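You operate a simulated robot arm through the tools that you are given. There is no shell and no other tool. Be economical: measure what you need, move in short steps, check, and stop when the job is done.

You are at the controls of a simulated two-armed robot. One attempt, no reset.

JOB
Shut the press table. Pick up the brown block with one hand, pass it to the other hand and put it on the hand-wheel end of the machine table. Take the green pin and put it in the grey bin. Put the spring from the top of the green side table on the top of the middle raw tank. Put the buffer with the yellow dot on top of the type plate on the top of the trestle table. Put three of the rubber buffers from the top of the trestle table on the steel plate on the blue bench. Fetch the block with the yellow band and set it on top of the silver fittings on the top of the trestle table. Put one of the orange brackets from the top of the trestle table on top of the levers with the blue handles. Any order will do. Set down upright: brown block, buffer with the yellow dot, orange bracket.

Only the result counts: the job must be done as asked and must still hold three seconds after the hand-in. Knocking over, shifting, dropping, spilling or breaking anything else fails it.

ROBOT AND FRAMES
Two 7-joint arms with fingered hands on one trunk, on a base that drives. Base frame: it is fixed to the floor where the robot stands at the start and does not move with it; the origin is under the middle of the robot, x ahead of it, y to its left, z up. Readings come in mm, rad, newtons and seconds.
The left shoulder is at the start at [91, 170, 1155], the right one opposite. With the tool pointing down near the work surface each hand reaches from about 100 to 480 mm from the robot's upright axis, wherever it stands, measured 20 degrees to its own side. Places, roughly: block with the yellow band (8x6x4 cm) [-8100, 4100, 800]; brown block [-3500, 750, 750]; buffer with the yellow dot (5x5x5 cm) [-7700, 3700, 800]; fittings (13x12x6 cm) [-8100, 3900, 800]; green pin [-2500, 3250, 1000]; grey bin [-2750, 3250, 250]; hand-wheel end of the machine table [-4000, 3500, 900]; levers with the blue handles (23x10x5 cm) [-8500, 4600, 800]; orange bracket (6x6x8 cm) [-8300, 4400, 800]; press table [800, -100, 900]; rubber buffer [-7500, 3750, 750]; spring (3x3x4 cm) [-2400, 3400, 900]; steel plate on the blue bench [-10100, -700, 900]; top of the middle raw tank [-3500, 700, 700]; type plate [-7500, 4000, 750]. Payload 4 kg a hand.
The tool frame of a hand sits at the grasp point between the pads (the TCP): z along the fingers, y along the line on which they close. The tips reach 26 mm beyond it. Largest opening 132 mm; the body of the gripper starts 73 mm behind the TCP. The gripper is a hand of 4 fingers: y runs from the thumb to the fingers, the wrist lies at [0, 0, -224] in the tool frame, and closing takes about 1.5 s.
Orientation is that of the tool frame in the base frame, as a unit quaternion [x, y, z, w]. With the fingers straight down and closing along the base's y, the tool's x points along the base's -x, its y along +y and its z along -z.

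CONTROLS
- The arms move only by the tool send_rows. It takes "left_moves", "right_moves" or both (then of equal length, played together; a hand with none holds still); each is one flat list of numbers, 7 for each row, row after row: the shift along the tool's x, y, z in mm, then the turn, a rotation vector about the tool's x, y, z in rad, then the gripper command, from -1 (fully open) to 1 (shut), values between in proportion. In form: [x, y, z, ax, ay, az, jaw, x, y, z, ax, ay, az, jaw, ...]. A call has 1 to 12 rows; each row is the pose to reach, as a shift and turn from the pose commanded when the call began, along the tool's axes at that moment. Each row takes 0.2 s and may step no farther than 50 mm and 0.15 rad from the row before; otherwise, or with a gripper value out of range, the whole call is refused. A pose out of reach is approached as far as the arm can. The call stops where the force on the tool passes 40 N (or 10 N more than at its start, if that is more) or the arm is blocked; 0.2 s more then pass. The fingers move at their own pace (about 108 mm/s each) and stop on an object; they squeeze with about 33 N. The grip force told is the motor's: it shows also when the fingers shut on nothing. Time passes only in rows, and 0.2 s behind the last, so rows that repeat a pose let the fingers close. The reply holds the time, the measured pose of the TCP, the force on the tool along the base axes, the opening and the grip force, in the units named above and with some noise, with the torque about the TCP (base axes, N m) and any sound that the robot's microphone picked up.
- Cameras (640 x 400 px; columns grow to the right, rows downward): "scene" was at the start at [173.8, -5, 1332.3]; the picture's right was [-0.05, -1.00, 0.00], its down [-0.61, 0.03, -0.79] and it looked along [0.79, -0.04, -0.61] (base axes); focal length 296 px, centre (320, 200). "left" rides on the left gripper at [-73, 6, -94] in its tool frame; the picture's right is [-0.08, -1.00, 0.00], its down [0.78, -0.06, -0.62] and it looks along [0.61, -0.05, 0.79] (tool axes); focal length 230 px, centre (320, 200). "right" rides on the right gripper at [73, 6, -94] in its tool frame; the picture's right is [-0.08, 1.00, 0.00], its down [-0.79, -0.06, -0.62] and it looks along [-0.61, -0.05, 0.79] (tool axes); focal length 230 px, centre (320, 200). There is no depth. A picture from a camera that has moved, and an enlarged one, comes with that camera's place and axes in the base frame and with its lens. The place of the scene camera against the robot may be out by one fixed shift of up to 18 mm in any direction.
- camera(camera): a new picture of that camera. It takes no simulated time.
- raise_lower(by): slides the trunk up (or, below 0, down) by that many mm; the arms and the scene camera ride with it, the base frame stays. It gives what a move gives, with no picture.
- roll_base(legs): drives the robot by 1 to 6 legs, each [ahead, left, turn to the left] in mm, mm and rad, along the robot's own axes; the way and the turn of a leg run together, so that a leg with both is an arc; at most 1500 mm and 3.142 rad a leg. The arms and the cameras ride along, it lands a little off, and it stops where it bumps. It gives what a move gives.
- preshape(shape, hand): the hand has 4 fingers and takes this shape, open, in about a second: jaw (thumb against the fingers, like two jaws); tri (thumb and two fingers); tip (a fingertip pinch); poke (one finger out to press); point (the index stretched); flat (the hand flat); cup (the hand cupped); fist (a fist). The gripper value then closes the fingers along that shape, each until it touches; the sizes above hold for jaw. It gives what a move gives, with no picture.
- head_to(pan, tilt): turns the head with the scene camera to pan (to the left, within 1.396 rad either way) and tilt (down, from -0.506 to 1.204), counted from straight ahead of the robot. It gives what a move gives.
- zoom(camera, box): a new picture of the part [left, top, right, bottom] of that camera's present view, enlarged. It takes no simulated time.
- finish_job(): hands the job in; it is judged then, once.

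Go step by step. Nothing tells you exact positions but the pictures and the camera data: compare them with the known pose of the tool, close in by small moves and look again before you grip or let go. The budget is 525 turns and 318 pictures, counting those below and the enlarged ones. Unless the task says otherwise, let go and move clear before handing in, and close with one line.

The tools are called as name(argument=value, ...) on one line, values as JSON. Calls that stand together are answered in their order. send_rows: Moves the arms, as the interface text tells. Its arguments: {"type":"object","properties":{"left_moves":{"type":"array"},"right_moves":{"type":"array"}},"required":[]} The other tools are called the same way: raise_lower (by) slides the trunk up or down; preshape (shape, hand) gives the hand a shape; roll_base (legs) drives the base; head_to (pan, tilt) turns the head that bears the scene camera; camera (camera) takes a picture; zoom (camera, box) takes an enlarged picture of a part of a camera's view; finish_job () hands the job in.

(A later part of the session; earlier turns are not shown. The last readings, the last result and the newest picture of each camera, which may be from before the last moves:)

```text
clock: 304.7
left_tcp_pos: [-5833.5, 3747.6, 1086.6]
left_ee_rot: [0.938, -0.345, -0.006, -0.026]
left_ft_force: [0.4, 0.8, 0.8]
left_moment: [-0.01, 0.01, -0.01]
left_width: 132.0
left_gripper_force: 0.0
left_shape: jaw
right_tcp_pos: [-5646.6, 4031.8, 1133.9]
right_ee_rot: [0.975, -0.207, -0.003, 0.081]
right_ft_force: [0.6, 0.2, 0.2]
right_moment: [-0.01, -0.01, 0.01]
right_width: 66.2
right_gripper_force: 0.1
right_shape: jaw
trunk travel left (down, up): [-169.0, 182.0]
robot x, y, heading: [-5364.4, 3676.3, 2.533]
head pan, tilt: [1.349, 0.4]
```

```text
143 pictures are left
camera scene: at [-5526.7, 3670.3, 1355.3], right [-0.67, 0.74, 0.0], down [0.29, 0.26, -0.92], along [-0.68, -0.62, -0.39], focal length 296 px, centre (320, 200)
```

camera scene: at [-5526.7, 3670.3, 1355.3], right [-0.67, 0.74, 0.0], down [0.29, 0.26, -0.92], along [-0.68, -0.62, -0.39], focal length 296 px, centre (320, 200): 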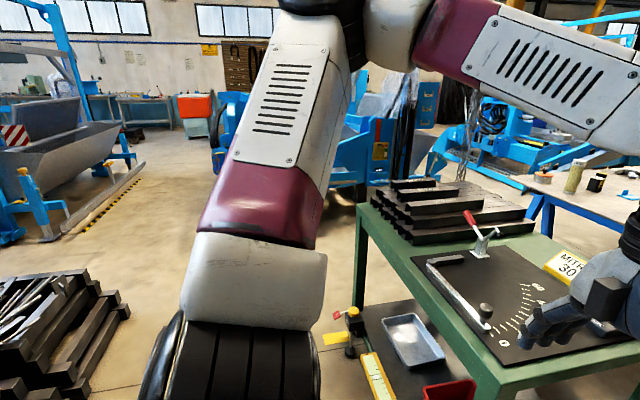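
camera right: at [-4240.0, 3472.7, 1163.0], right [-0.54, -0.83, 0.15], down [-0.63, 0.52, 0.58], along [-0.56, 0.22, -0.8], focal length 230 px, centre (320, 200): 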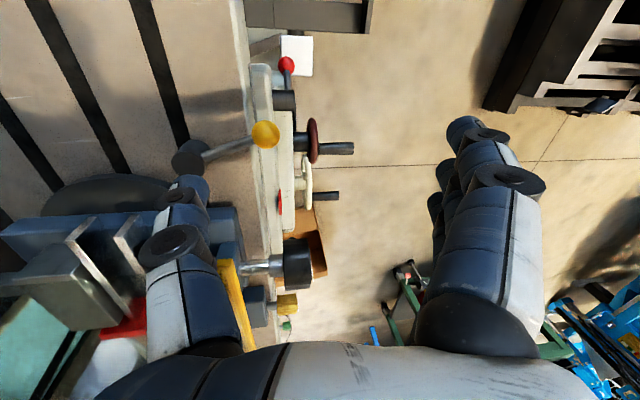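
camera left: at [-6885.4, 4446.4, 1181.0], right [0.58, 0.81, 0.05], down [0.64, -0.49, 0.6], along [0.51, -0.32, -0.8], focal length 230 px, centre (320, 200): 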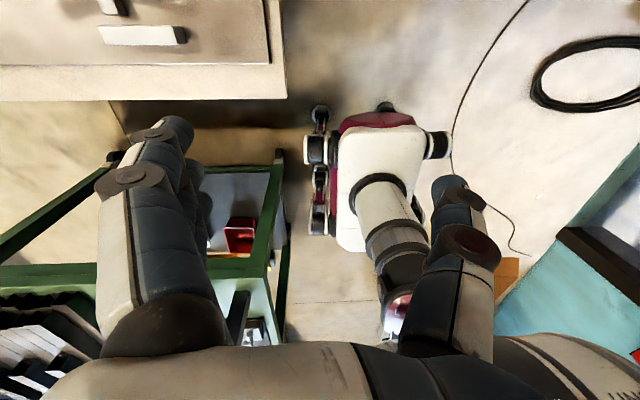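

The aisle between the pallet and the cart is open to the left, so I'll strafe along it.

roll_base(legs=[[0, 1000, 0]])

camera(camera="scene")

head_to(pan=0.3, tilt=0.4)

camera(camera="scene")

```text
clock: 310.0
left_tcp_pos: [-6420.0, 2933.5, 1086.8]
left_ee_rot: [0.934, -0.356, -0.006, -0.026]
left_ft_force: [0.1, -0.2, 0.1]
left_moment: [0.04, 0.01, 0.01]
left_width: 132.2
left_gripper_force: 0.0
left_shape: jaw
right_tcp_pos: [-6227.9, 3211.9, 1133.5]
right_ee_rot: [0.973, -0.218, -0.004, 0.08]
right_ft_force: [-0.5, -0.4, 0.8]
right_moment: [0.05, -0.04, -0.01]
right_width: 66.2
right_gripper_force: 0.1
right_shape: jaw
trunk travel left (down, up): [-169.0, 182.0]
robot x, y, heading: [-5955.0, 2847.6, 2.508]
head pan, tilt: [1.349, 0.4]
```

```text
142 pictures are left
camera scene: at [-6115.5, 2848.8, 1355.3], right [-0.66, 0.75, 0.0], down [0.29, 0.26, -0.92], along [-0.69, -0.61, -0.39], focal length 296 px, centre (320, 200)
```

scene: 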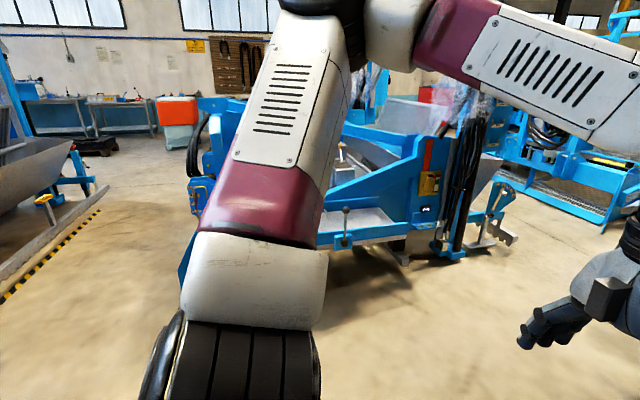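

```text
clock: 311.3
left_tcp_pos: [-6420.0, 2933.1, 1085.8]
left_ee_rot: [0.934, -0.357, -0.007, -0.025]
left_ft_force: [0.1, 0.3, 0.9]
left_moment: [-0.02, -0.01, 0.0]
left_width: 131.9
left_gripper_force: 0.1
left_shape: jaw
right_tcp_pos: [-6227.0, 3212.9, 1134.7]
right_ee_rot: [0.973, -0.218, -0.005, 0.08]
right_ft_force: [-0.3, -0.2, 0.8]
right_moment: [0.04, -0.02, -0.02]
right_width: 65.8
right_gripper_force: 0.0
right_shape: jaw
trunk travel left (down, up): [-169.0, 182.0]
robot x, y, heading: [-5955.8, 2852.2, 2.51]
head pan, tilt: [0.3, 0.4]
```

```text
141 pictures are left
camera scene: at [-6133.2, 2940.0, 1355.3], right [0.32, 0.95, 0.0], down [0.37, -0.13, -0.92], along [-0.87, 0.3, -0.39], focal length 296 px, centre (320, 200)
```

scene: 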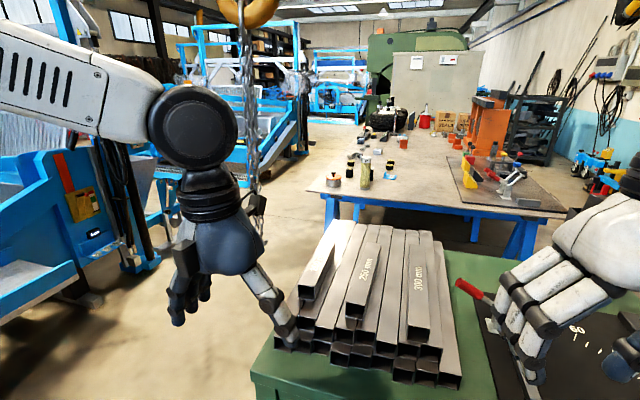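

A crane chain hangs near a ≈ 7430, b ≈ -1510, so I'll pass well left of it at b ≈ -2230 and then go forward along the trestle table's left side.

roll_base(legs=[[0, 1150, 0.02]])

roll_base(legs=[[1000, 0, 0], [900, 0, 0]])

head_to(pan=-0.6, tilt=0.5)

camera(camera="scene")

```text
clock: 316.4
left_tcp_pos: [-7055.2, 2073.2, 1087.1]
left_ee_rot: [0.934, -0.357, -0.006, -0.026]
left_ft_force: [0.0, 0.7, 0.2]
left_moment: [-0.03, 0.0, -0.01]
left_width: 132.0
left_gripper_force: 0.0
left_shape: jaw
right_tcp_pos: [-6861.9, 2352.2, 1133.5]
right_ee_rot: [0.973, -0.218, -0.004, 0.08]
right_ft_force: [0.3, 0.8, 0.2]
right_moment: [-0.02, -0.03, 0.04]
right_width: 66.4
right_gripper_force: 0.0
right_shape: jaw
trunk travel left (down, up): [-169.0, 182.0]
robot x, y, heading: [-6589.3, 1988.5, 2.51]
head pan, tilt: [0.3, 0.4]
stopped in leg 1: the robot was blocked; the commanded pose is now the measured one
```

```text
clock: 322.8
left_tcp_pos: [-7930.0, 2692.0, 1096.9]
left_ee_rot: [0.933, -0.358, -0.02, -0.034]
left_ft_force: [0.6, -0.8, -0.3]
left_moment: [0.0, -0.01, -0.01]
left_width: 132.0
left_gripper_force: 0.0
left_shape: jaw
right_tcp_pos: [-7729.3, 2959.7, 1155.6]
right_ee_rot: [0.977, -0.205, -0.024, 0.06]
right_ft_force: [-1.4, 0.8, -1.2]
right_moment: [0.02, -0.02, 0.0]
right_width: 66.2
right_gripper_force: 0.0
right_shape: jaw
trunk travel left (down, up): [-169.0, 182.0]
robot x, y, heading: [-7483.9, 2628.1, 2.507]
head pan, tilt: [0.3, 0.4]
stopped in leg 2: the robot was blocked; the commanded pose is now the measured one
```

```text
clock: 324.0
left_tcp_pos: [-7930.1, 2690.1, 1098.6]
left_ee_rot: [0.933, -0.357, -0.022, -0.034]
left_ft_force: [0.5, -0.6, 0.2]
left_moment: [-0.03, 0.03, -0.01]
left_width: 131.8
left_gripper_force: 0.1
left_shape: jaw
right_tcp_pos: [-7729.1, 2960.5, 1155.1]
right_ee_rot: [0.977, -0.205, -0.024, 0.059]
right_ft_force: [0.1, -0.3, 0.3]
right_moment: [0.0, -0.01, -0.03]
right_width: 66.4
right_gripper_force: 0.0
right_shape: jaw
trunk travel left (down, up): [-169.0, 182.0]
robot x, y, heading: [-7485.8, 2634.3, 2.509]
head pan, tilt: [-0.6, 0.499]
```

```text
140 pictures are left
camera scene: at [-7580.0, 2745.5, 1351.8], right [0.94, 0.33, -0.01], down [0.14, -0.43, -0.89], along [-0.3, 0.84, -0.45], focal length 296 px, centre (320, 200)
```

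scene: 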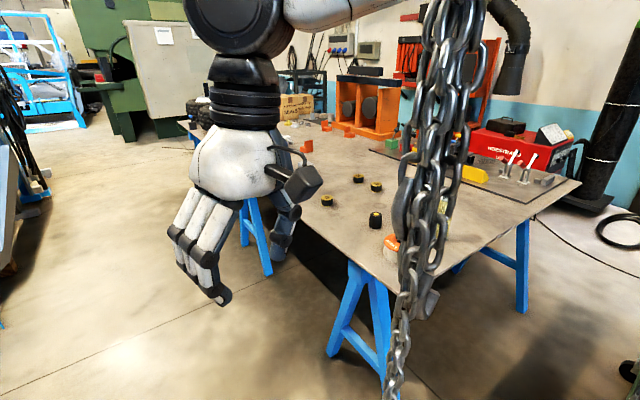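

I've run my right arm against a hanging chain. I'll back off the way I came, then pass further left.

roll_base(legs=[[-250, 0, 0]])

camera(camera="scene")

head_to(pan=0.6, tilt=0.4)

camera(camera="scene")

```text
clock: 325.8
left_tcp_pos: [-7748.5, 2563.9, 1085.9]
left_ee_rot: [0.935, -0.353, -0.006, -0.027]
left_ft_force: [0.2, 0.4, -0.3]
left_moment: [0.0, 0.01, 0.0]
left_width: 132.1
left_gripper_force: 0.1
left_shape: jaw
right_tcp_pos: [-7551.9, 2837.5, 1136.0]
right_ee_rot: [0.976, -0.204, -0.006, 0.073]
right_ft_force: [0.3, 1.0, 0.1]
right_moment: [0.03, 0.01, 0.01]
right_width: 66.1
right_gripper_force: 0.0
right_shape: jaw
trunk travel left (down, up): [-169.0, 182.0]
robot x, y, heading: [-7282.0, 2487.9, 2.511]
head pan, tilt: [-0.6, 0.499]
```

```text
139 pictures are left
camera scene: at [-7404.0, 2628.5, 1346.2], right [0.94, 0.34, 0.0], down [0.16, -0.45, -0.88], along [-0.3, 0.83, -0.48], focal length 296 px, centre (320, 200)
```

scene: 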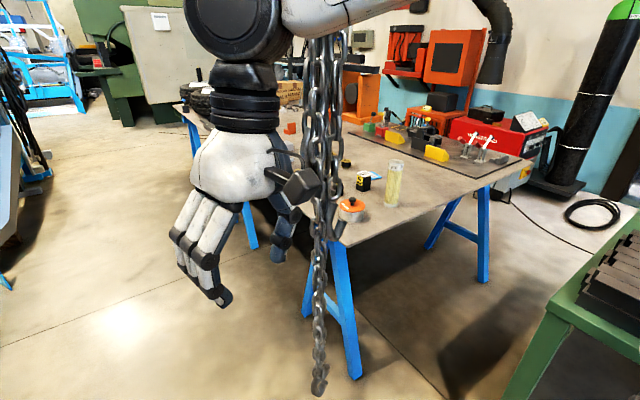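

```text
clock: 327.2
left_tcp_pos: [-7748.9, 2562.6, 1086.4]
left_ee_rot: [0.935, -0.353, -0.006, -0.026]
left_ft_force: [0.6, -0.6, 0.0]
left_moment: [-0.01, 0.0, 0.0]
left_width: 132.1
left_gripper_force: 0.0
left_shape: jaw
right_tcp_pos: [-7552.4, 2838.8, 1138.2]
right_ee_rot: [0.976, -0.205, -0.005, 0.073]
right_ft_force: [0.0, -0.1, 0.2]
right_moment: [0.02, -0.03, 0.0]
right_width: 66.2
right_gripper_force: 0.1
right_shape: jaw
trunk travel left (down, up): [-169.0, 182.0]
robot x, y, heading: [-7283.6, 2486.2, 2.521]
head pan, tilt: [0.6, 0.4]
```

```text
138 pictures are left
camera scene: at [-7466.2, 2545.5, 1355.3], right [0.02, 1.0, 0.0], down [0.39, -0.01, -0.92], along [-0.92, 0.02, -0.39], focal length 296 px, centre (320, 200)
```

scene: 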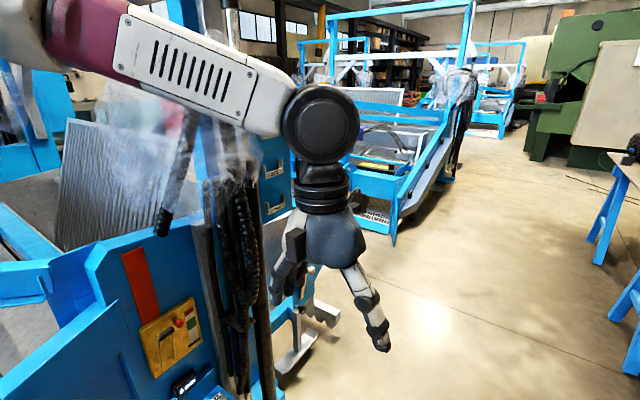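

The chain hangs at a ≈ 7994, b ≈ -1782. I'll turn to face the trestle table, back off toward the machines, and strafe left past the chain with my hands well clear.

roll_base(legs=[[0, 0, -1.56], [-300, 0, 0]])

roll_base(legs=[[0, 700, 0]])

head_to(pan=0.0, tilt=0.4)

camera(camera="scene")

```text
clock: 332.2
left_tcp_pos: [-7266.8, 2902.2, 1087.3]
left_ee_rot: [-0.435, 0.9, -0.015, 0.023]
left_ft_force: [-0.8, 0.2, -1.1]
left_moment: [-0.03, 0.02, -0.03]
left_width: 131.8
left_gripper_force: 0.1
left_shape: jaw
right_tcp_pos: [-6982.8, 2718.9, 1137.5]
right_ee_rot: [-0.568, 0.82, 0.054, -0.048]
right_ft_force: [-0.9, 0.5, 0.0]
right_moment: [-0.02, 0.01, -0.02]
right_width: 66.1
right_gripper_force: 0.0
right_shape: jaw
trunk travel left (down, up): [-169.0, 182.0]
robot x, y, heading: [-7320.8, 2431.2, 0.998]
head pan, tilt: [0.6, 0.4]
stopped in leg 2: the robot was blocked; the commanded pose is now the measured one
```

```text
clock: 334.3
left_tcp_pos: [-7488.1, 3034.6, 1093.6]
left_ee_rot: [-0.418, 0.908, -0.013, 0.034]
left_ft_force: [25.3, -33.9, 3.4]
left_moment: [0.08, 0.34, 0.63]
left_width: 131.1
left_gripper_force: 0.1
left_shape: jaw
right_tcp_pos: [-7213.8, 2857.3, 1138.8]
right_ee_rot: [-0.564, 0.823, 0.058, -0.046]
right_ft_force: [-0.5, -0.9, 0.6]
right_moment: [0.01, -0.03, -0.02]
right_width: 66.1
right_gripper_force: 0.1
right_shape: jaw
trunk travel left (down, up): [-169.0, 182.0]
robot x, y, heading: [-7556.2, 2584.0, 0.985]
head pan, tilt: [0.6, 0.4]
stopped in leg 1: the force on the tool passed its limit (the readings are from after the stop); the commanded pose is now the measured one
```

```text
clock: 335.3
left_tcp_pos: [-7487.9, 3034.0, 1092.9]
left_ee_rot: [-0.419, 0.907, -0.013, 0.034]
left_ft_force: [34.5, -39.7, 13.1]
left_moment: [0.72, 0.9, 0.44]
left_width: 131.4
left_gripper_force: 0.0
left_shape: jaw
right_tcp_pos: [-7213.9, 2858.6, 1138.9]
right_ee_rot: [-0.564, 0.822, 0.06, -0.048]
right_ft_force: [0.4, -0.6, 0.7]
right_moment: [-0.02, 0.01, 0.01]
right_width: 66.3
right_gripper_force: 0.0
right_shape: jaw
trunk travel left (down, up): [-169.0, 182.0]
robot x, y, heading: [-7562.2, 2583.8, 0.993]
head pan, tilt: [0.0, 0.4]
```

```text
137 pictures are left
camera scene: at [-7459.1, 2732.0, 1356.2], right [0.84, -0.55, -0.01], down [-0.22, -0.32, -0.92], along [0.5, 0.77, -0.38], focal length 296 px, centre (320, 200)
```

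scene: 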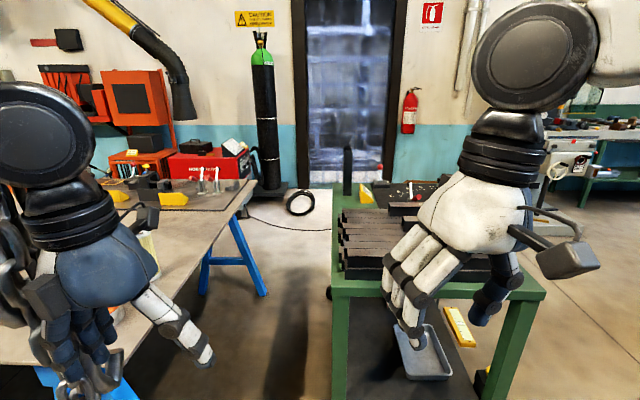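

The left hand is pressing on the chain. I'll move right off it and see what blocked me behind.

roll_base(legs=[[0, -130, 0]])

camera(camera="left")

head_to(pan=1.39, tilt=0.5)

camera(camera="scene")

```text
clock: 336.6
left_tcp_pos: [-7383.4, 2972.0, 1088.9]
left_ee_rot: [-0.421, 0.906, -0.016, 0.031]
left_ft_force: [0.3, 0.3, -0.2]
left_moment: [0.03, 0.05, 0.0]
left_width: 131.9
left_gripper_force: 0.0
left_shape: jaw
right_tcp_pos: [-7107.1, 2797.4, 1137.7]
right_ee_rot: [-0.565, 0.822, 0.055, -0.049]
right_ft_force: [0.2, 0.0, -0.2]
right_moment: [0.0, -0.01, -0.02]
right_width: 66.6
right_gripper_force: 0.1
right_shape: jaw
trunk travel left (down, up): [-169.0, 182.0]
robot x, y, heading: [-7447.8, 2512.0, 0.994]
head pan, tilt: [0.0, 0.4]
```

```text
136 pictures are left
camera left: at [-7346.7, 3032.8, 1184.7], right [0.81, -0.58, 0.06], down [-0.5, -0.64, 0.58], along [-0.3, -0.5, -0.81], focal length 230 px, centre (320, 200)
```

left: 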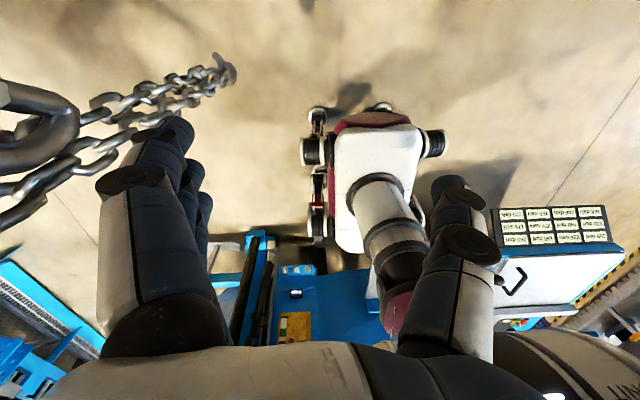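

```text
clock: 338.1
left_tcp_pos: [-7384.7, 2973.2, 1088.9]
left_ee_rot: [-0.421, 0.907, -0.015, 0.032]
left_ft_force: [0.0, 0.0, -0.5]
left_moment: [-0.01, -0.03, -0.03]
left_width: 132.2
left_gripper_force: 0.0
left_shape: jaw
right_tcp_pos: [-7108.6, 2796.9, 1138.1]
right_ee_rot: [-0.565, 0.822, 0.056, -0.049]
right_ft_force: [0.1, 0.3, 0.5]
right_moment: [0.0, 0.01, 0.01]
right_width: 66.4
right_gripper_force: 0.1
right_shape: jaw
trunk travel left (down, up): [-169.0, 182.0]
robot x, y, heading: [-7447.5, 2507.9, 0.99]
head pan, tilt: [1.389, 0.499]
```

```text
135 pictures are left
camera scene: at [-7471.3, 2656.2, 1346.2], right [0.69, 0.72, 0.0], down [0.35, -0.33, -0.88], along [-0.64, 0.61, -0.48], focal length 296 px, centre (320, 200)
```

scene: 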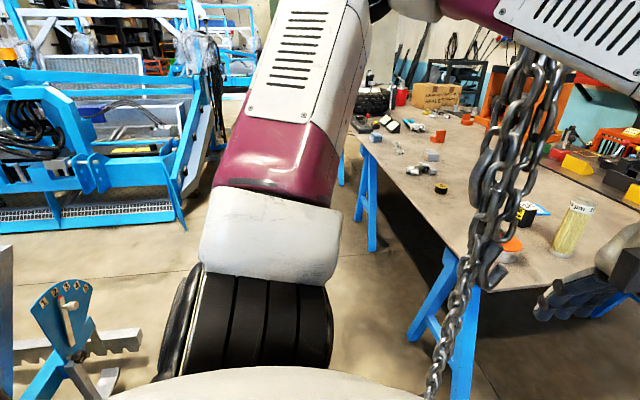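

The chain hangs very close, and a blue machine sits right behind me. I'll step back, turn along the lane, and stretch both arms forward to make myself narrower before passing the chain.

roll_base(legs=[[0, -170, 0], [0, 0, 1.53]])

send_rows(right_moves=[-30, 25, 10, 0, 0, 0, 0, -60, 50, 20, 0, 0, 0, 0, -95, 75, 30, 0, 0, 0, 0, -130, 90, 40, 0, 0, 0, 0, -165, 100, 50, 0, 0, 0, 0, -200, 110, 60, 0, 0, 0, 0], left_moves=[-30, 0, 0, 0, 0, 0, 0, -60, 0, 0, 0, 0, 0, 0, -90, 0, 0, 0, 0, 0, 0, -120, 0, 0, 0, 0, 0, 0, -150, 0, 0, 0, 0, 0, 0, -170, 0, 0, 0, 0, 0, 0])

head_to(pan=-0.4, tilt=0.3)

camera(camera="scene")

```text
clock: 339.6
left_tcp_pos: [-7251.2, 2891.2, 1088.7]
left_ee_rot: [-0.416, 0.909, -0.016, 0.032]
left_ft_force: [-1.0, 0.1, -0.5]
left_moment: [-0.09, -0.05, 0.0]
left_width: 131.6
left_gripper_force: 0.1
left_shape: jaw
right_tcp_pos: [-6976.0, 2711.9, 1136.9]
right_ee_rot: [-0.561, 0.825, 0.054, -0.048]
right_ft_force: [-0.9, 0.4, 0.4]
right_moment: [0.01, -0.04, -0.03]
right_width: 66.2
right_gripper_force: 0.0
right_shape: jaw
trunk travel left (down, up): [-169.0, 182.0]
robot x, y, heading: [-7317.0, 2426.7, 0.981]
head pan, tilt: [1.389, 0.499]
stopped in leg 1: the robot was blocked; the commanded pose is now the measured one
```

```text
clock: 341.0
left_tcp_pos: [-7140.7, 3017.1, 1095.6]
left_ee_rot: [-0.416, 0.909, -0.016, 0.031]
left_ft_force: [-0.3, -0.1, 0.6]
left_moment: [0.04, 0.01, -0.01]
left_width: 66.6
left_gripper_force: 0.1
left_shape: jaw
right_tcp_pos: [-7010.8, 2940.9, 1086.1]
right_ee_rot: [-0.56, 0.825, 0.055, -0.048]
right_ft_force: [-0.2, 1.4, -0.4]
right_moment: [0.01, -0.01, 0.01]
right_width: 66.2
right_gripper_force: 0.1
right_shape: jaw
trunk travel left (down, up): [-169.0, 182.0]
robot x, y, heading: [-7318.1, 2433.3, 0.982]
head pan, tilt: [1.389, 0.499]
```

```text
clock: 342.8
left_tcp_pos: [-7140.0, 3016.7, 1097.7]
left_ee_rot: [-0.417, 0.908, -0.015, 0.031]
left_ft_force: [-0.5, 0.1, 0.2]
left_moment: [0.02, -0.03, -0.01]
left_width: 66.7
left_gripper_force: 0.0
left_shape: jaw
right_tcp_pos: [-7012.3, 2938.5, 1087.3]
right_ee_rot: [-0.56, 0.825, 0.055, -0.048]
right_ft_force: [-0.2, 0.5, 0.3]
right_moment: [0.02, 0.0, 0.01]
right_width: 66.8
right_gripper_force: 0.1
right_shape: jaw
trunk travel left (down, up): [-169.0, 182.0]
robot x, y, heading: [-7319.9, 2431.5, 0.985]
head pan, tilt: [-0.4, 0.3]
```

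```text
134 pictures are left
camera scene: at [-7196.9, 2562.0, 1364.6], right [0.55, -0.84, 0.0], down [-0.25, -0.16, -0.96], along [0.8, 0.53, -0.3], focal length 296 px, centre (320, 200)
```

scene: 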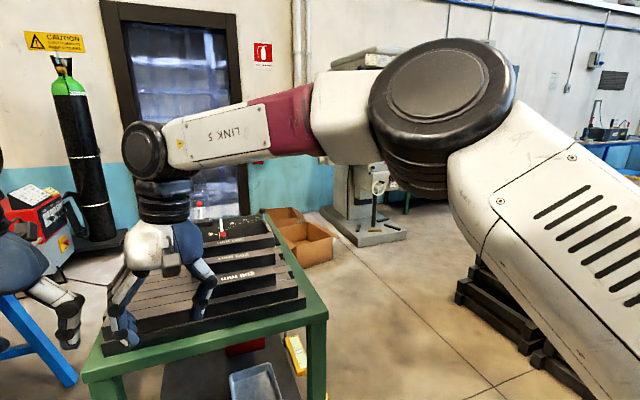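

The turn did not happen because a sideways bump came first. I'll pull the hands back in, turn left, then extend again.

send_rows(right_moves=[40, 0, 0, 0, 0, 0, 0, 80, 0, 0, 0, 0, 0, 0, 120, 0, 0, 0, 0, 0, 0, 150, 0, 0, 0, 0, 0, 0], left_moves=[40, 0, 0, 0, 0, 0, 0, 80, 0, 0, 0, 0, 0, 0, 120, 0, 0, 0, 0, 0, 0, 150, 0, 0, 0, 0, 0, 0])

roll_base(legs=[[30, 0, 0], [0, 0, 1.54]])

head_to(pan=0.0, tilt=0.4)

camera(camera="scene")

```text
clock: 343.8
left_tcp_pos: [-7236.3, 2903.0, 1092.7]
left_ee_rot: [-0.415, 0.909, -0.015, 0.033]
left_ft_force: [0.3, -0.1, 0.1]
left_moment: [-0.01, -0.02, -0.01]
left_width: 66.7
left_gripper_force: 0.1
left_shape: jaw
right_tcp_pos: [-7071.6, 2797.5, 1092.4]
right_ee_rot: [-0.562, 0.824, 0.054, -0.047]
right_ft_force: [-0.8, -0.2, 0.1]
right_moment: [0.0, -0.03, 0.02]
right_width: 66.2
right_gripper_force: 0.1
right_shape: jaw
trunk travel left (down, up): [-169.0, 182.0]
robot x, y, heading: [-7318.2, 2429.5, 0.982]
head pan, tilt: [-0.4, 0.3]
```

```text
clock: 346.2
left_tcp_pos: [-7396.5, 2944.0, 1091.2]
left_ee_rot: [-0.567, 0.823, -0.009, 0.034]
left_ft_force: [0.0, -0.4, 0.2]
left_moment: [-0.01, -0.01, -0.03]
left_width: 66.5
left_gripper_force: 0.0
left_shape: jaw
right_tcp_pos: [-7205.9, 2900.8, 1092.0]
right_ee_rot: [-0.696, 0.715, 0.045, -0.057]
right_ft_force: [-0.3, -0.4, -0.2]
right_moment: [0.04, -0.03, 0.01]
right_width: 66.2
right_gripper_force: 0.0
right_shape: jaw
trunk travel left (down, up): [-169.0, 182.0]
robot x, y, heading: [-7309.7, 2471.5, 1.334]
head pan, tilt: [-0.4, 0.3]
stopped in leg 2: the robot was blocked; the commanded pose is now the measured one
```

```text
clock: 347.1
left_tcp_pos: [-7395.3, 2943.3, 1091.3]
left_ee_rot: [-0.567, 0.823, -0.01, 0.033]
left_ft_force: [0.5, 0.6, 0.3]
left_moment: [-0.03, 0.0, 0.0]
left_width: 66.2
left_gripper_force: 0.1
left_shape: jaw
right_tcp_pos: [-7205.0, 2901.2, 1092.4]
right_ee_rot: [-0.696, 0.715, 0.046, -0.056]
right_ft_force: [-0.2, -1.0, 0.1]
right_moment: [0.01, 0.02, -0.03]
right_width: 66.1
right_gripper_force: 0.1
right_shape: jaw
trunk travel left (down, up): [-169.0, 182.0]
robot x, y, heading: [-7312.6, 2469.0, 1.328]
head pan, tilt: [0.0, 0.4]
```

```text
133 pictures are left
camera scene: at [-7277.2, 2653.9, 1355.3], right [0.97, -0.24, 0.0], down [-0.09, -0.38, -0.92], along [0.22, 0.89, -0.39], focal length 296 px, centre (320, 200)
```

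scene: 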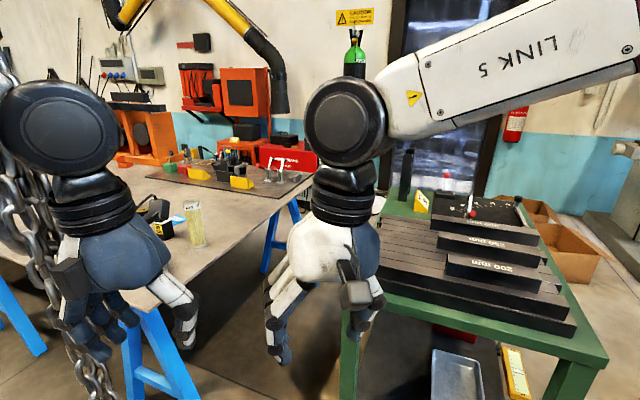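

The left forearm meets the chain when turning here. I'll slide back toward the aisle first, turn there, and then come up the lane.

roll_base(legs=[[0, -60, 0], [80, -100, 0], [0, -450, 0]])

roll_base(legs=[[0, 0, 1.2]])

head_to(pan=0.0, tilt=0.35)

camera(camera="scene")

```text
clock: 351.3
left_tcp_pos: [-6774.6, 2873.7, 1090.5]
left_ee_rot: [-0.569, 0.822, -0.009, 0.034]
left_ft_force: [0.2, 0.8, 0.1]
left_moment: [0.03, -0.01, 0.01]
left_width: 66.7
left_gripper_force: 0.0
left_shape: jaw
right_tcp_pos: [-6583.7, 2831.6, 1092.4]
right_ee_rot: [-0.697, 0.713, 0.046, -0.057]
right_ft_force: [0.3, -0.3, 0.1]
right_moment: [-0.01, 0.01, -0.02]
right_width: 66.1
right_gripper_force: 0.0
right_shape: jaw
trunk travel left (down, up): [-169.0, 182.0]
robot x, y, heading: [-6688.0, 2397.8, 1.333]
head pan, tilt: [0.0, 0.4]
```

```text
clock: 354.6
left_tcp_pos: [-7160.9, 2502.1, 1090.9]
left_ee_rot: [0.929, -0.368, -0.011, -0.033]
left_ft_force: [0.7, 0.4, -0.5]
left_moment: [-0.01, -0.03, -0.01]
left_width: 66.5
left_gripper_force: 0.0
left_shape: jaw
right_tcp_pos: [-7049.6, 2660.7, 1090.4]
right_ee_rot: [0.976, -0.206, -0.007, 0.073]
right_ft_force: [0.3, -0.1, 0.3]
right_moment: [0.03, 0.0, -0.02]
right_width: 66.2
right_gripper_force: 0.0
right_shape: jaw
trunk travel left (down, up): [-169.0, 182.0]
robot x, y, heading: [-6689.5, 2398.2, 2.52]
head pan, tilt: [0.0, 0.4]
```

```text
clock: 355.2
left_tcp_pos: [-7160.8, 2502.2, 1091.2]
left_ee_rot: [0.93, -0.367, -0.012, -0.033]
left_ft_force: [-0.8, 0.2, -0.1]
left_moment: [-0.02, 0.01, -0.05]
left_width: 66.6
left_gripper_force: 0.1
left_shape: jaw
right_tcp_pos: [-7048.2, 2660.9, 1093.2]
right_ee_rot: [0.976, -0.206, -0.006, 0.073]
right_ft_force: [0.2, 0.2, -0.6]
right_moment: [0.0, 0.03, 0.01]
right_width: 66.4
right_gripper_force: 0.0
right_shape: jaw
trunk travel left (down, up): [-169.0, 182.0]
robot x, y, heading: [-6690.5, 2402.0, 2.513]
head pan, tilt: [0.0, 0.351]
```

```text
132 pictures are left
camera scene: at [-6856.4, 2511.9, 1359.8], right [0.59, 0.81, 0.0], down [0.28, -0.2, -0.94], along [-0.76, 0.55, -0.34], focal length 296 px, centre (320, 200)
```

scene: 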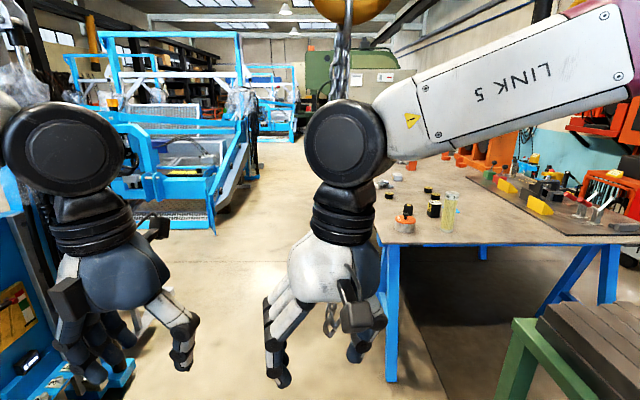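

I'm in the lane and facing along it. I'll stretch both arms forward to narrow my profile, shift left and drive past the chain.

send_rows(right_moves=[-25, -31, 0, 0, 0, 0, 0, -51, -62, 0, 0, 0, 0, 0, -76, -92, 0, 0, 0, 0, 0, -102, -123, 0, 0, 0, 0, 0, -127, -154, 0, 0, 0, 0, 0, -153, -185, 0, 0, 0, 0, 0], left_moves=[-30, 0, 0, 0, 0, 0, 0, -60, 0, 0, 0, 0, 0, 0, -91, 0, 0, 0, 0, 0, 0, -121, 0, 0, 0, 0, 0, 0, -152, 0, 0, 0, 0, 0, 0, -182, 0, 0, 0, 0, 0, 0])

roll_base(legs=[[0, 350, 0.015]])

head_to(pan=-0.2, tilt=0.45)

camera(camera="scene")

```text
clock: 356.6
left_tcp_pos: [-7294.1, 2629.7, 1098.4]
left_ee_rot: [0.93, -0.367, -0.01, -0.032]
left_ft_force: [-0.7, 0.0, 0.5]
left_moment: [-0.02, 0.01, -0.02]
left_width: 66.5
left_gripper_force: 0.0
left_shape: jaw
right_tcp_pos: [-7114.8, 2892.2, 1059.6]
right_ee_rot: [0.976, -0.206, -0.005, 0.073]
right_ft_force: [0.1, 1.2, -1.1]
right_moment: [-0.01, 0.0, -0.02]
right_width: 66.1
right_gripper_force: 0.1
right_shape: jaw
trunk travel left (down, up): [-169.0, 182.0]
robot x, y, heading: [-6689.6, 2403.4, 2.51]
head pan, tilt: [0.0, 0.351]
```

```text
clock: 358.6
left_tcp_pos: [-7455.7, 2396.1, 1099.1]
left_ee_rot: [0.933, -0.359, -0.012, -0.032]
left_ft_force: [0.5, 0.9, 0.1]
left_moment: [-0.05, 0.04, 0.04]
left_width: 66.3
left_gripper_force: 0.1
left_shape: jaw
right_tcp_pos: [-7280.4, 2661.0, 1061.9]
right_ee_rot: [0.978, -0.195, -0.005, 0.073]
right_ft_force: [0.8, 0.8, 0.5]
right_moment: [-0.03, 0.03, -0.01]
right_width: 66.2
right_gripper_force: 0.1
right_shape: jaw
trunk travel left (down, up): [-169.0, 182.0]
robot x, y, heading: [-6851.6, 2176.9, 2.524]
head pan, tilt: [0.0, 0.351]
stopped in leg 1: the robot was blocked; the commanded pose is now the measured one
```

```text
clock: 359.3
left_tcp_pos: [-7455.8, 2393.7, 1100.3]
left_ee_rot: [0.933, -0.358, -0.011, -0.033]
left_ft_force: [-0.1, 0.3, 0.6]
left_moment: [0.02, -0.01, 0.01]
left_width: 66.7
left_gripper_force: 0.0
left_shape: jaw
right_tcp_pos: [-7282.4, 2657.7, 1061.9]
right_ee_rot: [0.978, -0.196, -0.006, 0.072]
right_ft_force: [-0.9, 0.8, -0.6]
right_moment: [-0.03, -0.03, 0.02]
right_width: 66.1
right_gripper_force: 0.1
right_shape: jaw
trunk travel left (down, up): [-169.0, 182.0]
robot x, y, heading: [-6846.2, 2174.8, 2.534]
head pan, tilt: [-0.201, 0.45]
```

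```text
131 pictures are left
camera scene: at [-7003.8, 2299.6, 1350.7], right [0.73, 0.69, 0.0], down [0.3, -0.32, -0.9], along [-0.62, 0.65, -0.43], focal length 296 px, centre (320, 200)
```

scene: 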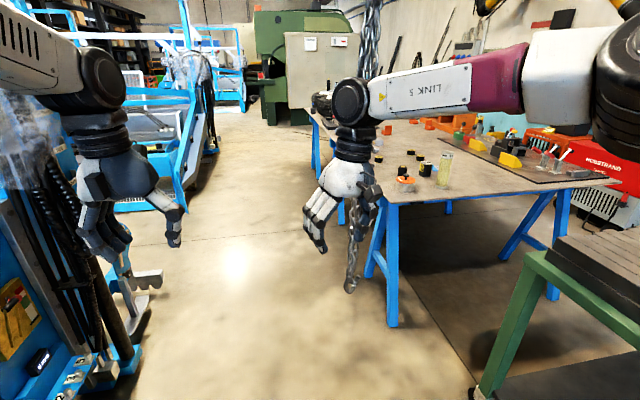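

The right elbow sticks out too wide. I'll stretch both arms nearly straight and lower, which pulls the elbows in.

send_rows(right_moves=[-25, -3, 20, 0, 0, 0, 0, -50, -6, 40, 0, 0, 0, 0, -75, -10, 60, 0, 0, 0, 0, -100, -14, 80, 0, 0, 0, 0, -125, -18, 100, 0, 0, 0, 0, -148, -22, 125, 0, 0, 0, 0], left_moves=[-25, 0, 25, 0, 0, 0, 0, -50, 0, 50, 0, 0, 0, 0, -75, 0, 75, 0, 0, 0, 0, -100, 0, 100, 0, 0, 0, 0, -125, 0, 130, 0, 0, 0, 0, -150, 0, 155, 0, 0, 0, 0])

head_to(pan=-0.5, tilt=0.5)

camera(camera="scene")

```text
clock: 360.7
left_tcp_pos: [-7554.1, 2490.8, 958.2]
left_ee_rot: [0.933, -0.358, -0.011, -0.033]
left_ft_force: [-0.9, -1.2, -0.9]
left_moment: [0.02, -0.02, 0.0]
left_width: 66.6
left_gripper_force: 0.0
left_shape: jaw
left hand out of reach, approached as far as the arm can: row 6
right_tcp_pos: [-7384.3, 2695.0, 936.1]
right_ee_rot: [0.978, -0.195, -0.005, 0.072]
right_ft_force: [-0.6, 0.0, 0.1]
right_moment: [-0.04, -0.02, -0.01]
right_width: 66.3
right_gripper_force: 0.0
right_shape: jaw
right hand out of reach, approached as far as the arm can: row 5, 6
trunk travel left (down, up): [-169.0, 182.0]
robot x, y, heading: [-6846.8, 2178.5, 2.529]
head pan, tilt: [-0.201, 0.45]
```

```text
clock: 361.5
left_tcp_pos: [-7554.1, 2489.8, 957.8]
left_ee_rot: [0.933, -0.358, -0.011, -0.033]
left_ft_force: [-0.5, 0.2, -0.1]
left_moment: [0.05, -0.01, -0.02]
left_width: 66.5
left_gripper_force: 0.0
left_shape: jaw
right_tcp_pos: [-7385.4, 2695.1, 937.5]
right_ee_rot: [0.978, -0.196, -0.006, 0.072]
right_ft_force: [0.6, 0.2, 0.1]
right_moment: [0.02, -0.02, -0.03]
right_width: 66.0
right_gripper_force: 0.0
right_shape: jaw
trunk travel left (down, up): [-169.0, 182.0]
robot x, y, heading: [-6850.1, 2173.6, 2.524]
head pan, tilt: [-0.499, 0.499]
```

```text
130 pictures are left
camera scene: at [-6981.0, 2314.5, 1346.2], right [0.9, 0.44, 0.0], down [0.21, -0.43, -0.88], along [-0.39, 0.79, -0.48], focal length 296 px, centre (320, 200)
```

scene: 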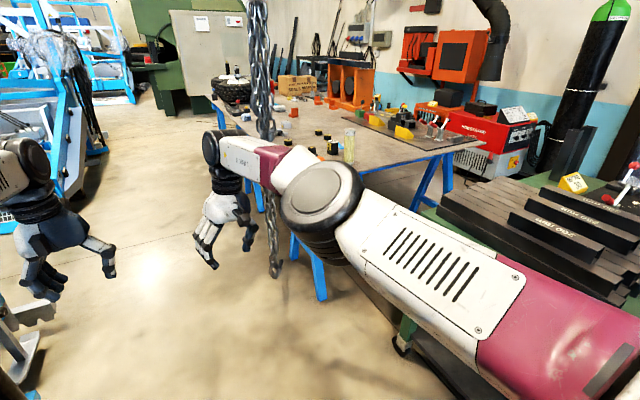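

My profile is much narrower now, so I'll drive up the lane past the chain.

roll_base(legs=[[400, 0, 0], [300, 50, 0], [500, 0, 0], [500, 0, 0]])

head_to(pan=-0.8, tilt=0.5)

camera(camera="scene")

```text
clock: 370.8
left_tcp_pos: [-8969.7, 3456.9, 956.8]
left_ee_rot: [0.93, -0.366, -0.01, -0.033]
left_ft_force: [0.0, 0.8, 0.6]
left_moment: [0.01, 0.0, -0.04]
left_width: 66.5
left_gripper_force: 0.0
left_shape: jaw
right_tcp_pos: [-8796.1, 3659.6, 937.0]
right_ee_rot: [0.976, -0.206, -0.006, 0.072]
right_ft_force: [-0.5, 0.3, -0.5]
right_moment: [0.0, -0.01, -0.01]
right_width: 66.3
right_gripper_force: 0.1
right_shape: jaw
trunk travel left (down, up): [-169.0, 182.0]
robot x, y, heading: [-8268.0, 3133.2, 2.511]
head pan, tilt: [-0.499, 0.499]
```

```text
clock: 371.6
left_tcp_pos: [-8969.4, 3457.8, 958.2]
left_ee_rot: [0.93, -0.366, -0.011, -0.033]
left_ft_force: [0.0, 0.0, 0.0]
left_moment: [-0.01, -0.01, -0.01]
left_width: 66.4
left_gripper_force: 0.0
left_shape: jaw
right_tcp_pos: [-8797.1, 3659.6, 938.0]
right_ee_rot: [0.976, -0.204, -0.006, 0.071]
right_ft_force: [-1.1, -0.4, 0.4]
right_moment: [0.01, -0.01, -0.02]
right_width: 66.1
right_gripper_force: 0.1
right_shape: jaw
trunk travel left (down, up): [-169.0, 182.0]
robot x, y, heading: [-8269.9, 3134.4, 2.508]
head pan, tilt: [-0.799, 0.499]
```

```text
129 pictures are left
camera scene: at [-8375.0, 3278.8, 1346.2], right [0.99, 0.14, 0.0], down [0.07, -0.47, -0.88], along [-0.12, 0.87, -0.48], focal length 296 px, centre (320, 200)
```

scene: 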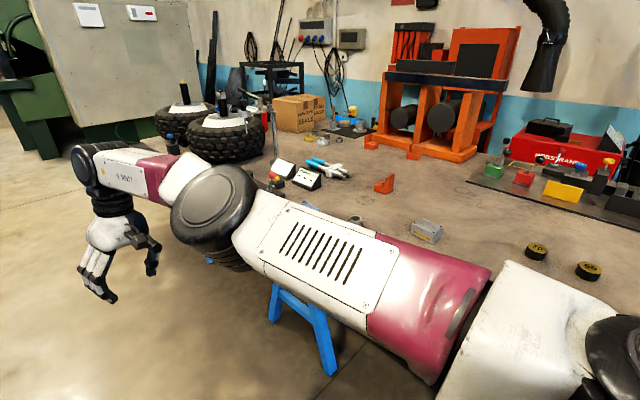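

I'm past the chain and beside the trestle table, with the parts in view: black "70" and "65" discs, an orange bracket and blue-handled levers. I'll retract the arms and turn to face the table.

send_rows(right_moves=[25, 3, -25, 0, 0, 0, 0, 50, 6, -50, 0, 0, 0, 0, 85, 10, -80, 0, 0, 0, 0, 120, 14, -110, 0, 0, 0, 0, 155, 0, -140, 0, 0, 0, 0, 190, 0, -160, 0, 0, 0, 0, 225, 0, -170, 0, 0, 0, 0], left_moves=[25, 0, -25, 0, 0, 0, 0, 50, 0, -50, 0, 0, 0, 0, 85, 0, -80, 0, 0, 0, 0, 120, 0, -110, 0, 0, 0, 0, 155, 0, -140, 0, 0, 0, 0, 190, 0, -150, 0, 0, 0, 0, 230, 0, -150, 0, 0, 0, 0])

roll_base(legs=[[0, 0, -1.55]])

head_to(pan=0.0, tilt=0.5)

camera(camera="scene")

```text
clock: 373.2
left_tcp_pos: [-8801.0, 3287.8, 1100.5]
left_ee_rot: [0.929, -0.368, -0.013, -0.032]
left_ft_force: [1.0, -0.6, -0.4]
left_moment: [-0.05, 0.06, -0.03]
left_width: 66.5
left_gripper_force: 0.0
left_shape: jaw
right_tcp_pos: [-8580.0, 3595.2, 1108.4]
right_ee_rot: [0.976, -0.205, -0.008, 0.073]
right_ft_force: [0.1, -0.2, 1.0]
right_moment: [-0.02, 0.06, 0.0]
right_width: 66.3
right_gripper_force: 0.1
right_shape: jaw
trunk travel left (down, up): [-169.0, 182.0]
robot x, y, heading: [-8269.2, 3129.3, 2.511]
head pan, tilt: [-0.799, 0.499]
```

```text
clock: 377.5
left_tcp_pos: [-8094.9, 3657.4, 1098.4]
left_ee_rot: [-0.382, 0.924, -0.017, 0.031]
left_ft_force: [-0.4, -0.8, 0.7]
left_moment: [-0.03, -0.01, -0.03]
left_width: 66.4
left_gripper_force: 0.0
left_shape: jaw
right_tcp_pos: [-7794.9, 3427.5, 1108.3]
right_ee_rot: [-0.531, 0.844, 0.056, -0.046]
right_ft_force: [-1.1, 0.3, -0.2]
right_moment: [0.0, 0.0, -0.01]
right_width: 66.0
right_gripper_force: 0.1
right_shape: jaw
trunk travel left (down, up): [-169.0, 182.0]
robot x, y, heading: [-8274.2, 3128.0, 0.904]
head pan, tilt: [-0.799, 0.499]
```

```text
clock: 378.7
left_tcp_pos: [-8093.8, 3658.7, 1097.9]
left_ee_rot: [-0.381, 0.924, -0.016, 0.031]
left_ft_force: [0.1, -0.4, 0.6]
left_moment: [0.0, -0.02, 0.0]
left_width: 66.3
left_gripper_force: 0.1
left_shape: jaw
right_tcp_pos: [-7794.8, 3426.6, 1109.1]
right_ee_rot: [-0.53, 0.845, 0.055, -0.045]
right_ft_force: [0.1, -0.2, 0.7]
right_moment: [0.02, 0.01, -0.01]
right_width: 66.2
right_gripper_force: 0.0
right_shape: jaw
trunk travel left (down, up): [-169.0, 182.0]
robot x, y, heading: [-8270.2, 3136.9, 0.905]
head pan, tilt: [0.0, 0.499]
```

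```text
128 pictures are left
camera scene: at [-8165.2, 3279.6, 1346.2], right [0.79, -0.62, 0.0], down [-0.3, -0.38, -0.88], along [0.54, 0.69, -0.48], focal length 296 px, centre (320, 200)
```

scene: 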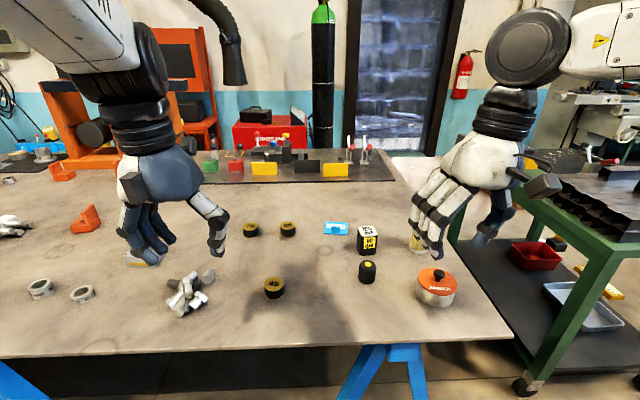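

A good view of the table. I'll zoom in to identify everything.

zoom(camera="scene", box=[220, 200, 480, 330])

zoom(camera="scene", box=[0, 180, 240, 330])

```text
2.46 times, centred on (350, 265) of scene
camera zoom: at [-8165.2, 3279.6, 1346.2], right [0.79, -0.62, 0.0], down [-0.3, -0.38, -0.88], along [0.54, 0.69, -0.48], focal length 728 px, centre (246, 40)
```

zoom: 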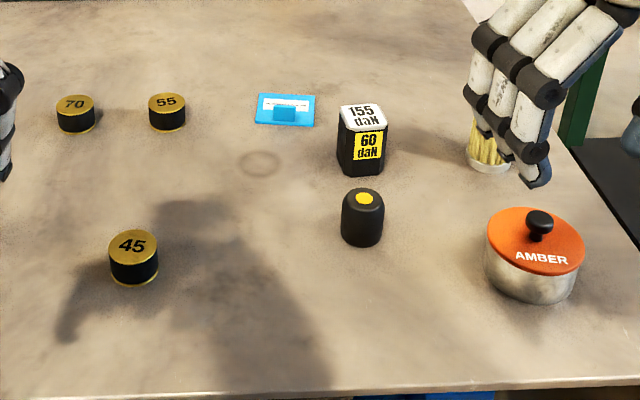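

```text
2.67 times, centred on (120, 255) of scene
camera zoom: at [-8165.2, 3279.6, 1346.2], right [0.79, -0.62, 0.0], down [-0.3, -0.38, -0.88], along [0.54, 0.69, -0.48], focal length 789 px, centre (853, 53)
```

zoom: 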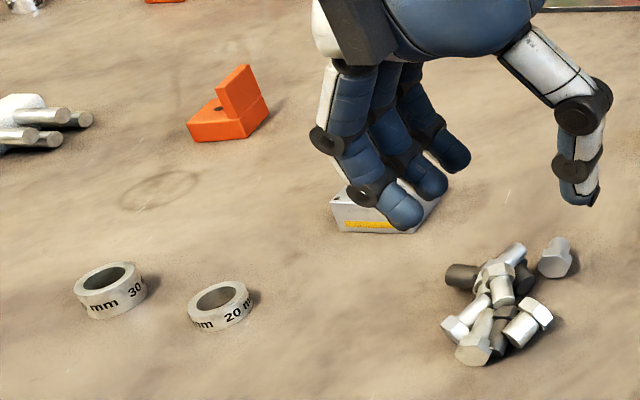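

Everything is identified: three discs (70, 55, 45), the yellow-dot buffer, the blue type plate, the block with the yellow band, the fittings pile, the orange bracket and the blue-handled levers. I'll move up to the table at a ≈ 8600 and start with the yellow-dot buffer using the right hand.

roll_base(legs=[[0, 0, 0.055], [340, 20, 0]])

head_to(pan=-0.2, tilt=0.8)

camera(camera="scene")

camera(camera="right")

```text
clock: 381.4
left_tcp_pos: [-7936.0, 3963.7, 1097.8]
left_ee_rot: [-0.404, 0.914, -0.016, 0.031]
left_ft_force: [0.8, 1.1, -0.6]
left_moment: [0.0, 0.03, 0.0]
left_width: 66.3
left_gripper_force: 0.0
left_shape: jaw
right_tcp_pos: [-7625.1, 3747.4, 1110.5]
right_ee_rot: [-0.551, 0.832, 0.055, -0.047]
right_ft_force: [-0.1, 0.0, 0.4]
right_moment: [-0.03, 0.0, 0.0]
right_width: 66.3
right_gripper_force: 0.1
right_shape: jaw
trunk travel left (down, up): [-169.0, 182.0]
robot x, y, heading: [-8087.2, 3430.8, 0.956]
head pan, tilt: [0.0, 0.499]
```

```text
clock: 382.2
left_tcp_pos: [-7934.3, 3962.7, 1097.7]
left_ee_rot: [-0.404, 0.914, -0.016, 0.031]
left_ft_force: [0.1, 0.2, -0.6]
left_moment: [0.0, 0.01, 0.02]
left_width: 66.4
left_gripper_force: 0.1
left_shape: jaw
right_tcp_pos: [-7626.4, 3747.0, 1110.5]
right_ee_rot: [-0.551, 0.832, 0.055, -0.047]
right_ft_force: [-0.1, 0.0, 0.9]
right_moment: [0.01, 0.02, -0.03]
right_width: 65.9
right_gripper_force: 0.0
right_shape: jaw
trunk travel left (down, up): [-169.0, 182.0]
robot x, y, heading: [-8085.6, 3428.7, 0.952]
head pan, tilt: [-0.201, 0.799]
```

```text
125 pictures are left
camera scene: at [-7981.4, 3562.7, 1320.3], right [0.68, -0.73, 0.0], down [-0.52, -0.49, -0.7], along [0.51, 0.48, -0.72], focal length 296 px, centre (320, 200)
```

scene: 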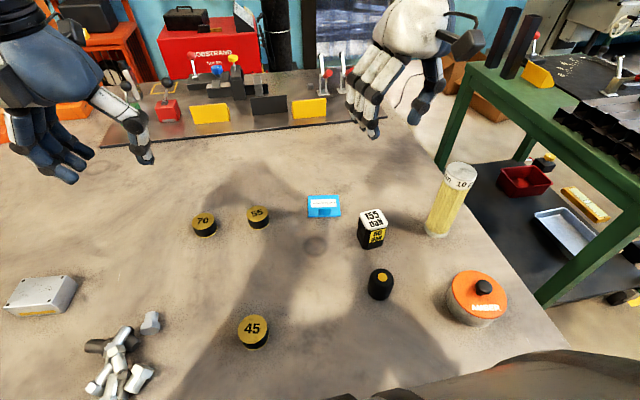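

```text
124 pictures are left
camera right: at [-7647.4, 3678.5, 1203.3], right [-0.88, 0.46, 0.14], down [0.45, 0.67, 0.59], along [0.17, 0.58, -0.8], focal length 230 px, centre (320, 200)
```

right: 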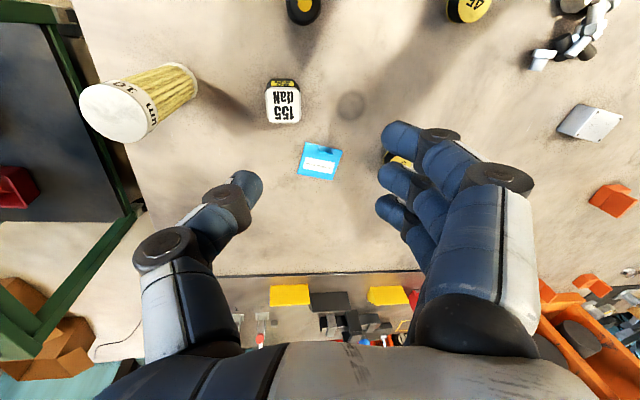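

The dot buffer is at about [-7690, 3675], top z ≈ 820, and the type plate at about [-7604, 3900]. I'll level the right hand and bring it above the buffer.

send_rows(right_moves=[17, 0, 42, 0.05, 0, 0, -0.2, 35, 0, 85, 0.1, 0, 0, -0.4, 53, 0, 128, 0.144, 0, 0, -0.4, 70, 0, 171, 0.144, 0, 0, -0.4, 88, 0, 214, 0.144, 0, 0, -0.4])

camera(camera="right")

zoom(camera="scene", box=[260, 140, 500, 340])

```text
clock: 383.4
left_tcp_pos: [-7935.4, 3964.0, 1097.2]
left_ee_rot: [-0.404, 0.914, -0.016, 0.031]
left_ft_force: [0.6, 0.3, 0.5]
left_moment: [-0.01, -0.05, -0.01]
left_width: 66.3
left_gripper_force: 0.1
left_shape: jaw
right_tcp_pos: [-7689.8, 3675.3, 896.7]
right_ee_rot: [-0.552, 0.834, -0.004, -0.007]
right_ft_force: [0.5, 0.0, -0.4]
right_moment: [0.04, -0.01, 0.0]
right_width: 92.1
right_gripper_force: 0.0
right_shape: jaw
trunk travel left (down, up): [-169.0, 182.0]
robot x, y, heading: [-8087.2, 3424.7, 0.953]
head pan, tilt: [-0.201, 0.799]
```

```text
123 pictures are left
camera right: at [-7722.7, 3612.6, 990.6], right [-0.89, 0.46, 0.0], down [0.37, 0.71, 0.6], along [0.28, 0.54, -0.8], focal length 230 px, centre (320, 200)
```

right: 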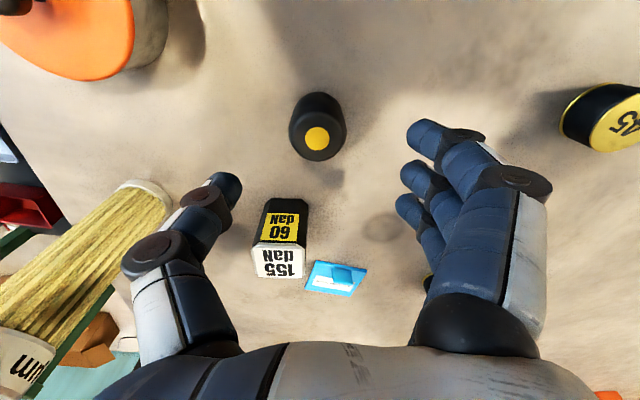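

```text
2.00 times, centred on (380, 240) of scene
camera zoom: at [-7981.4, 3563.5, 1320.1], right [0.68, -0.73, 0.0], down [-0.52, -0.49, -0.7], along [0.51, 0.48, -0.72], focal length 591 px, centre (200, 120)
```

zoom: 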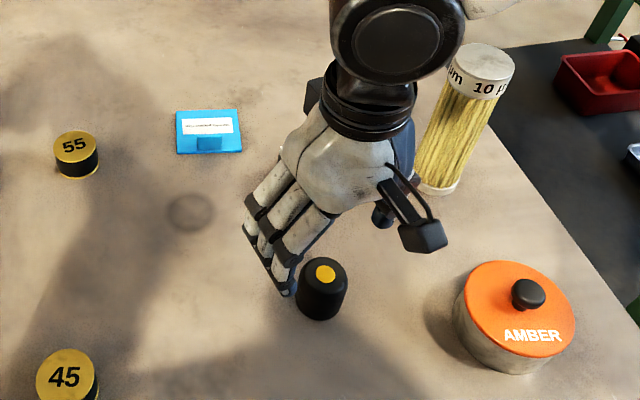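

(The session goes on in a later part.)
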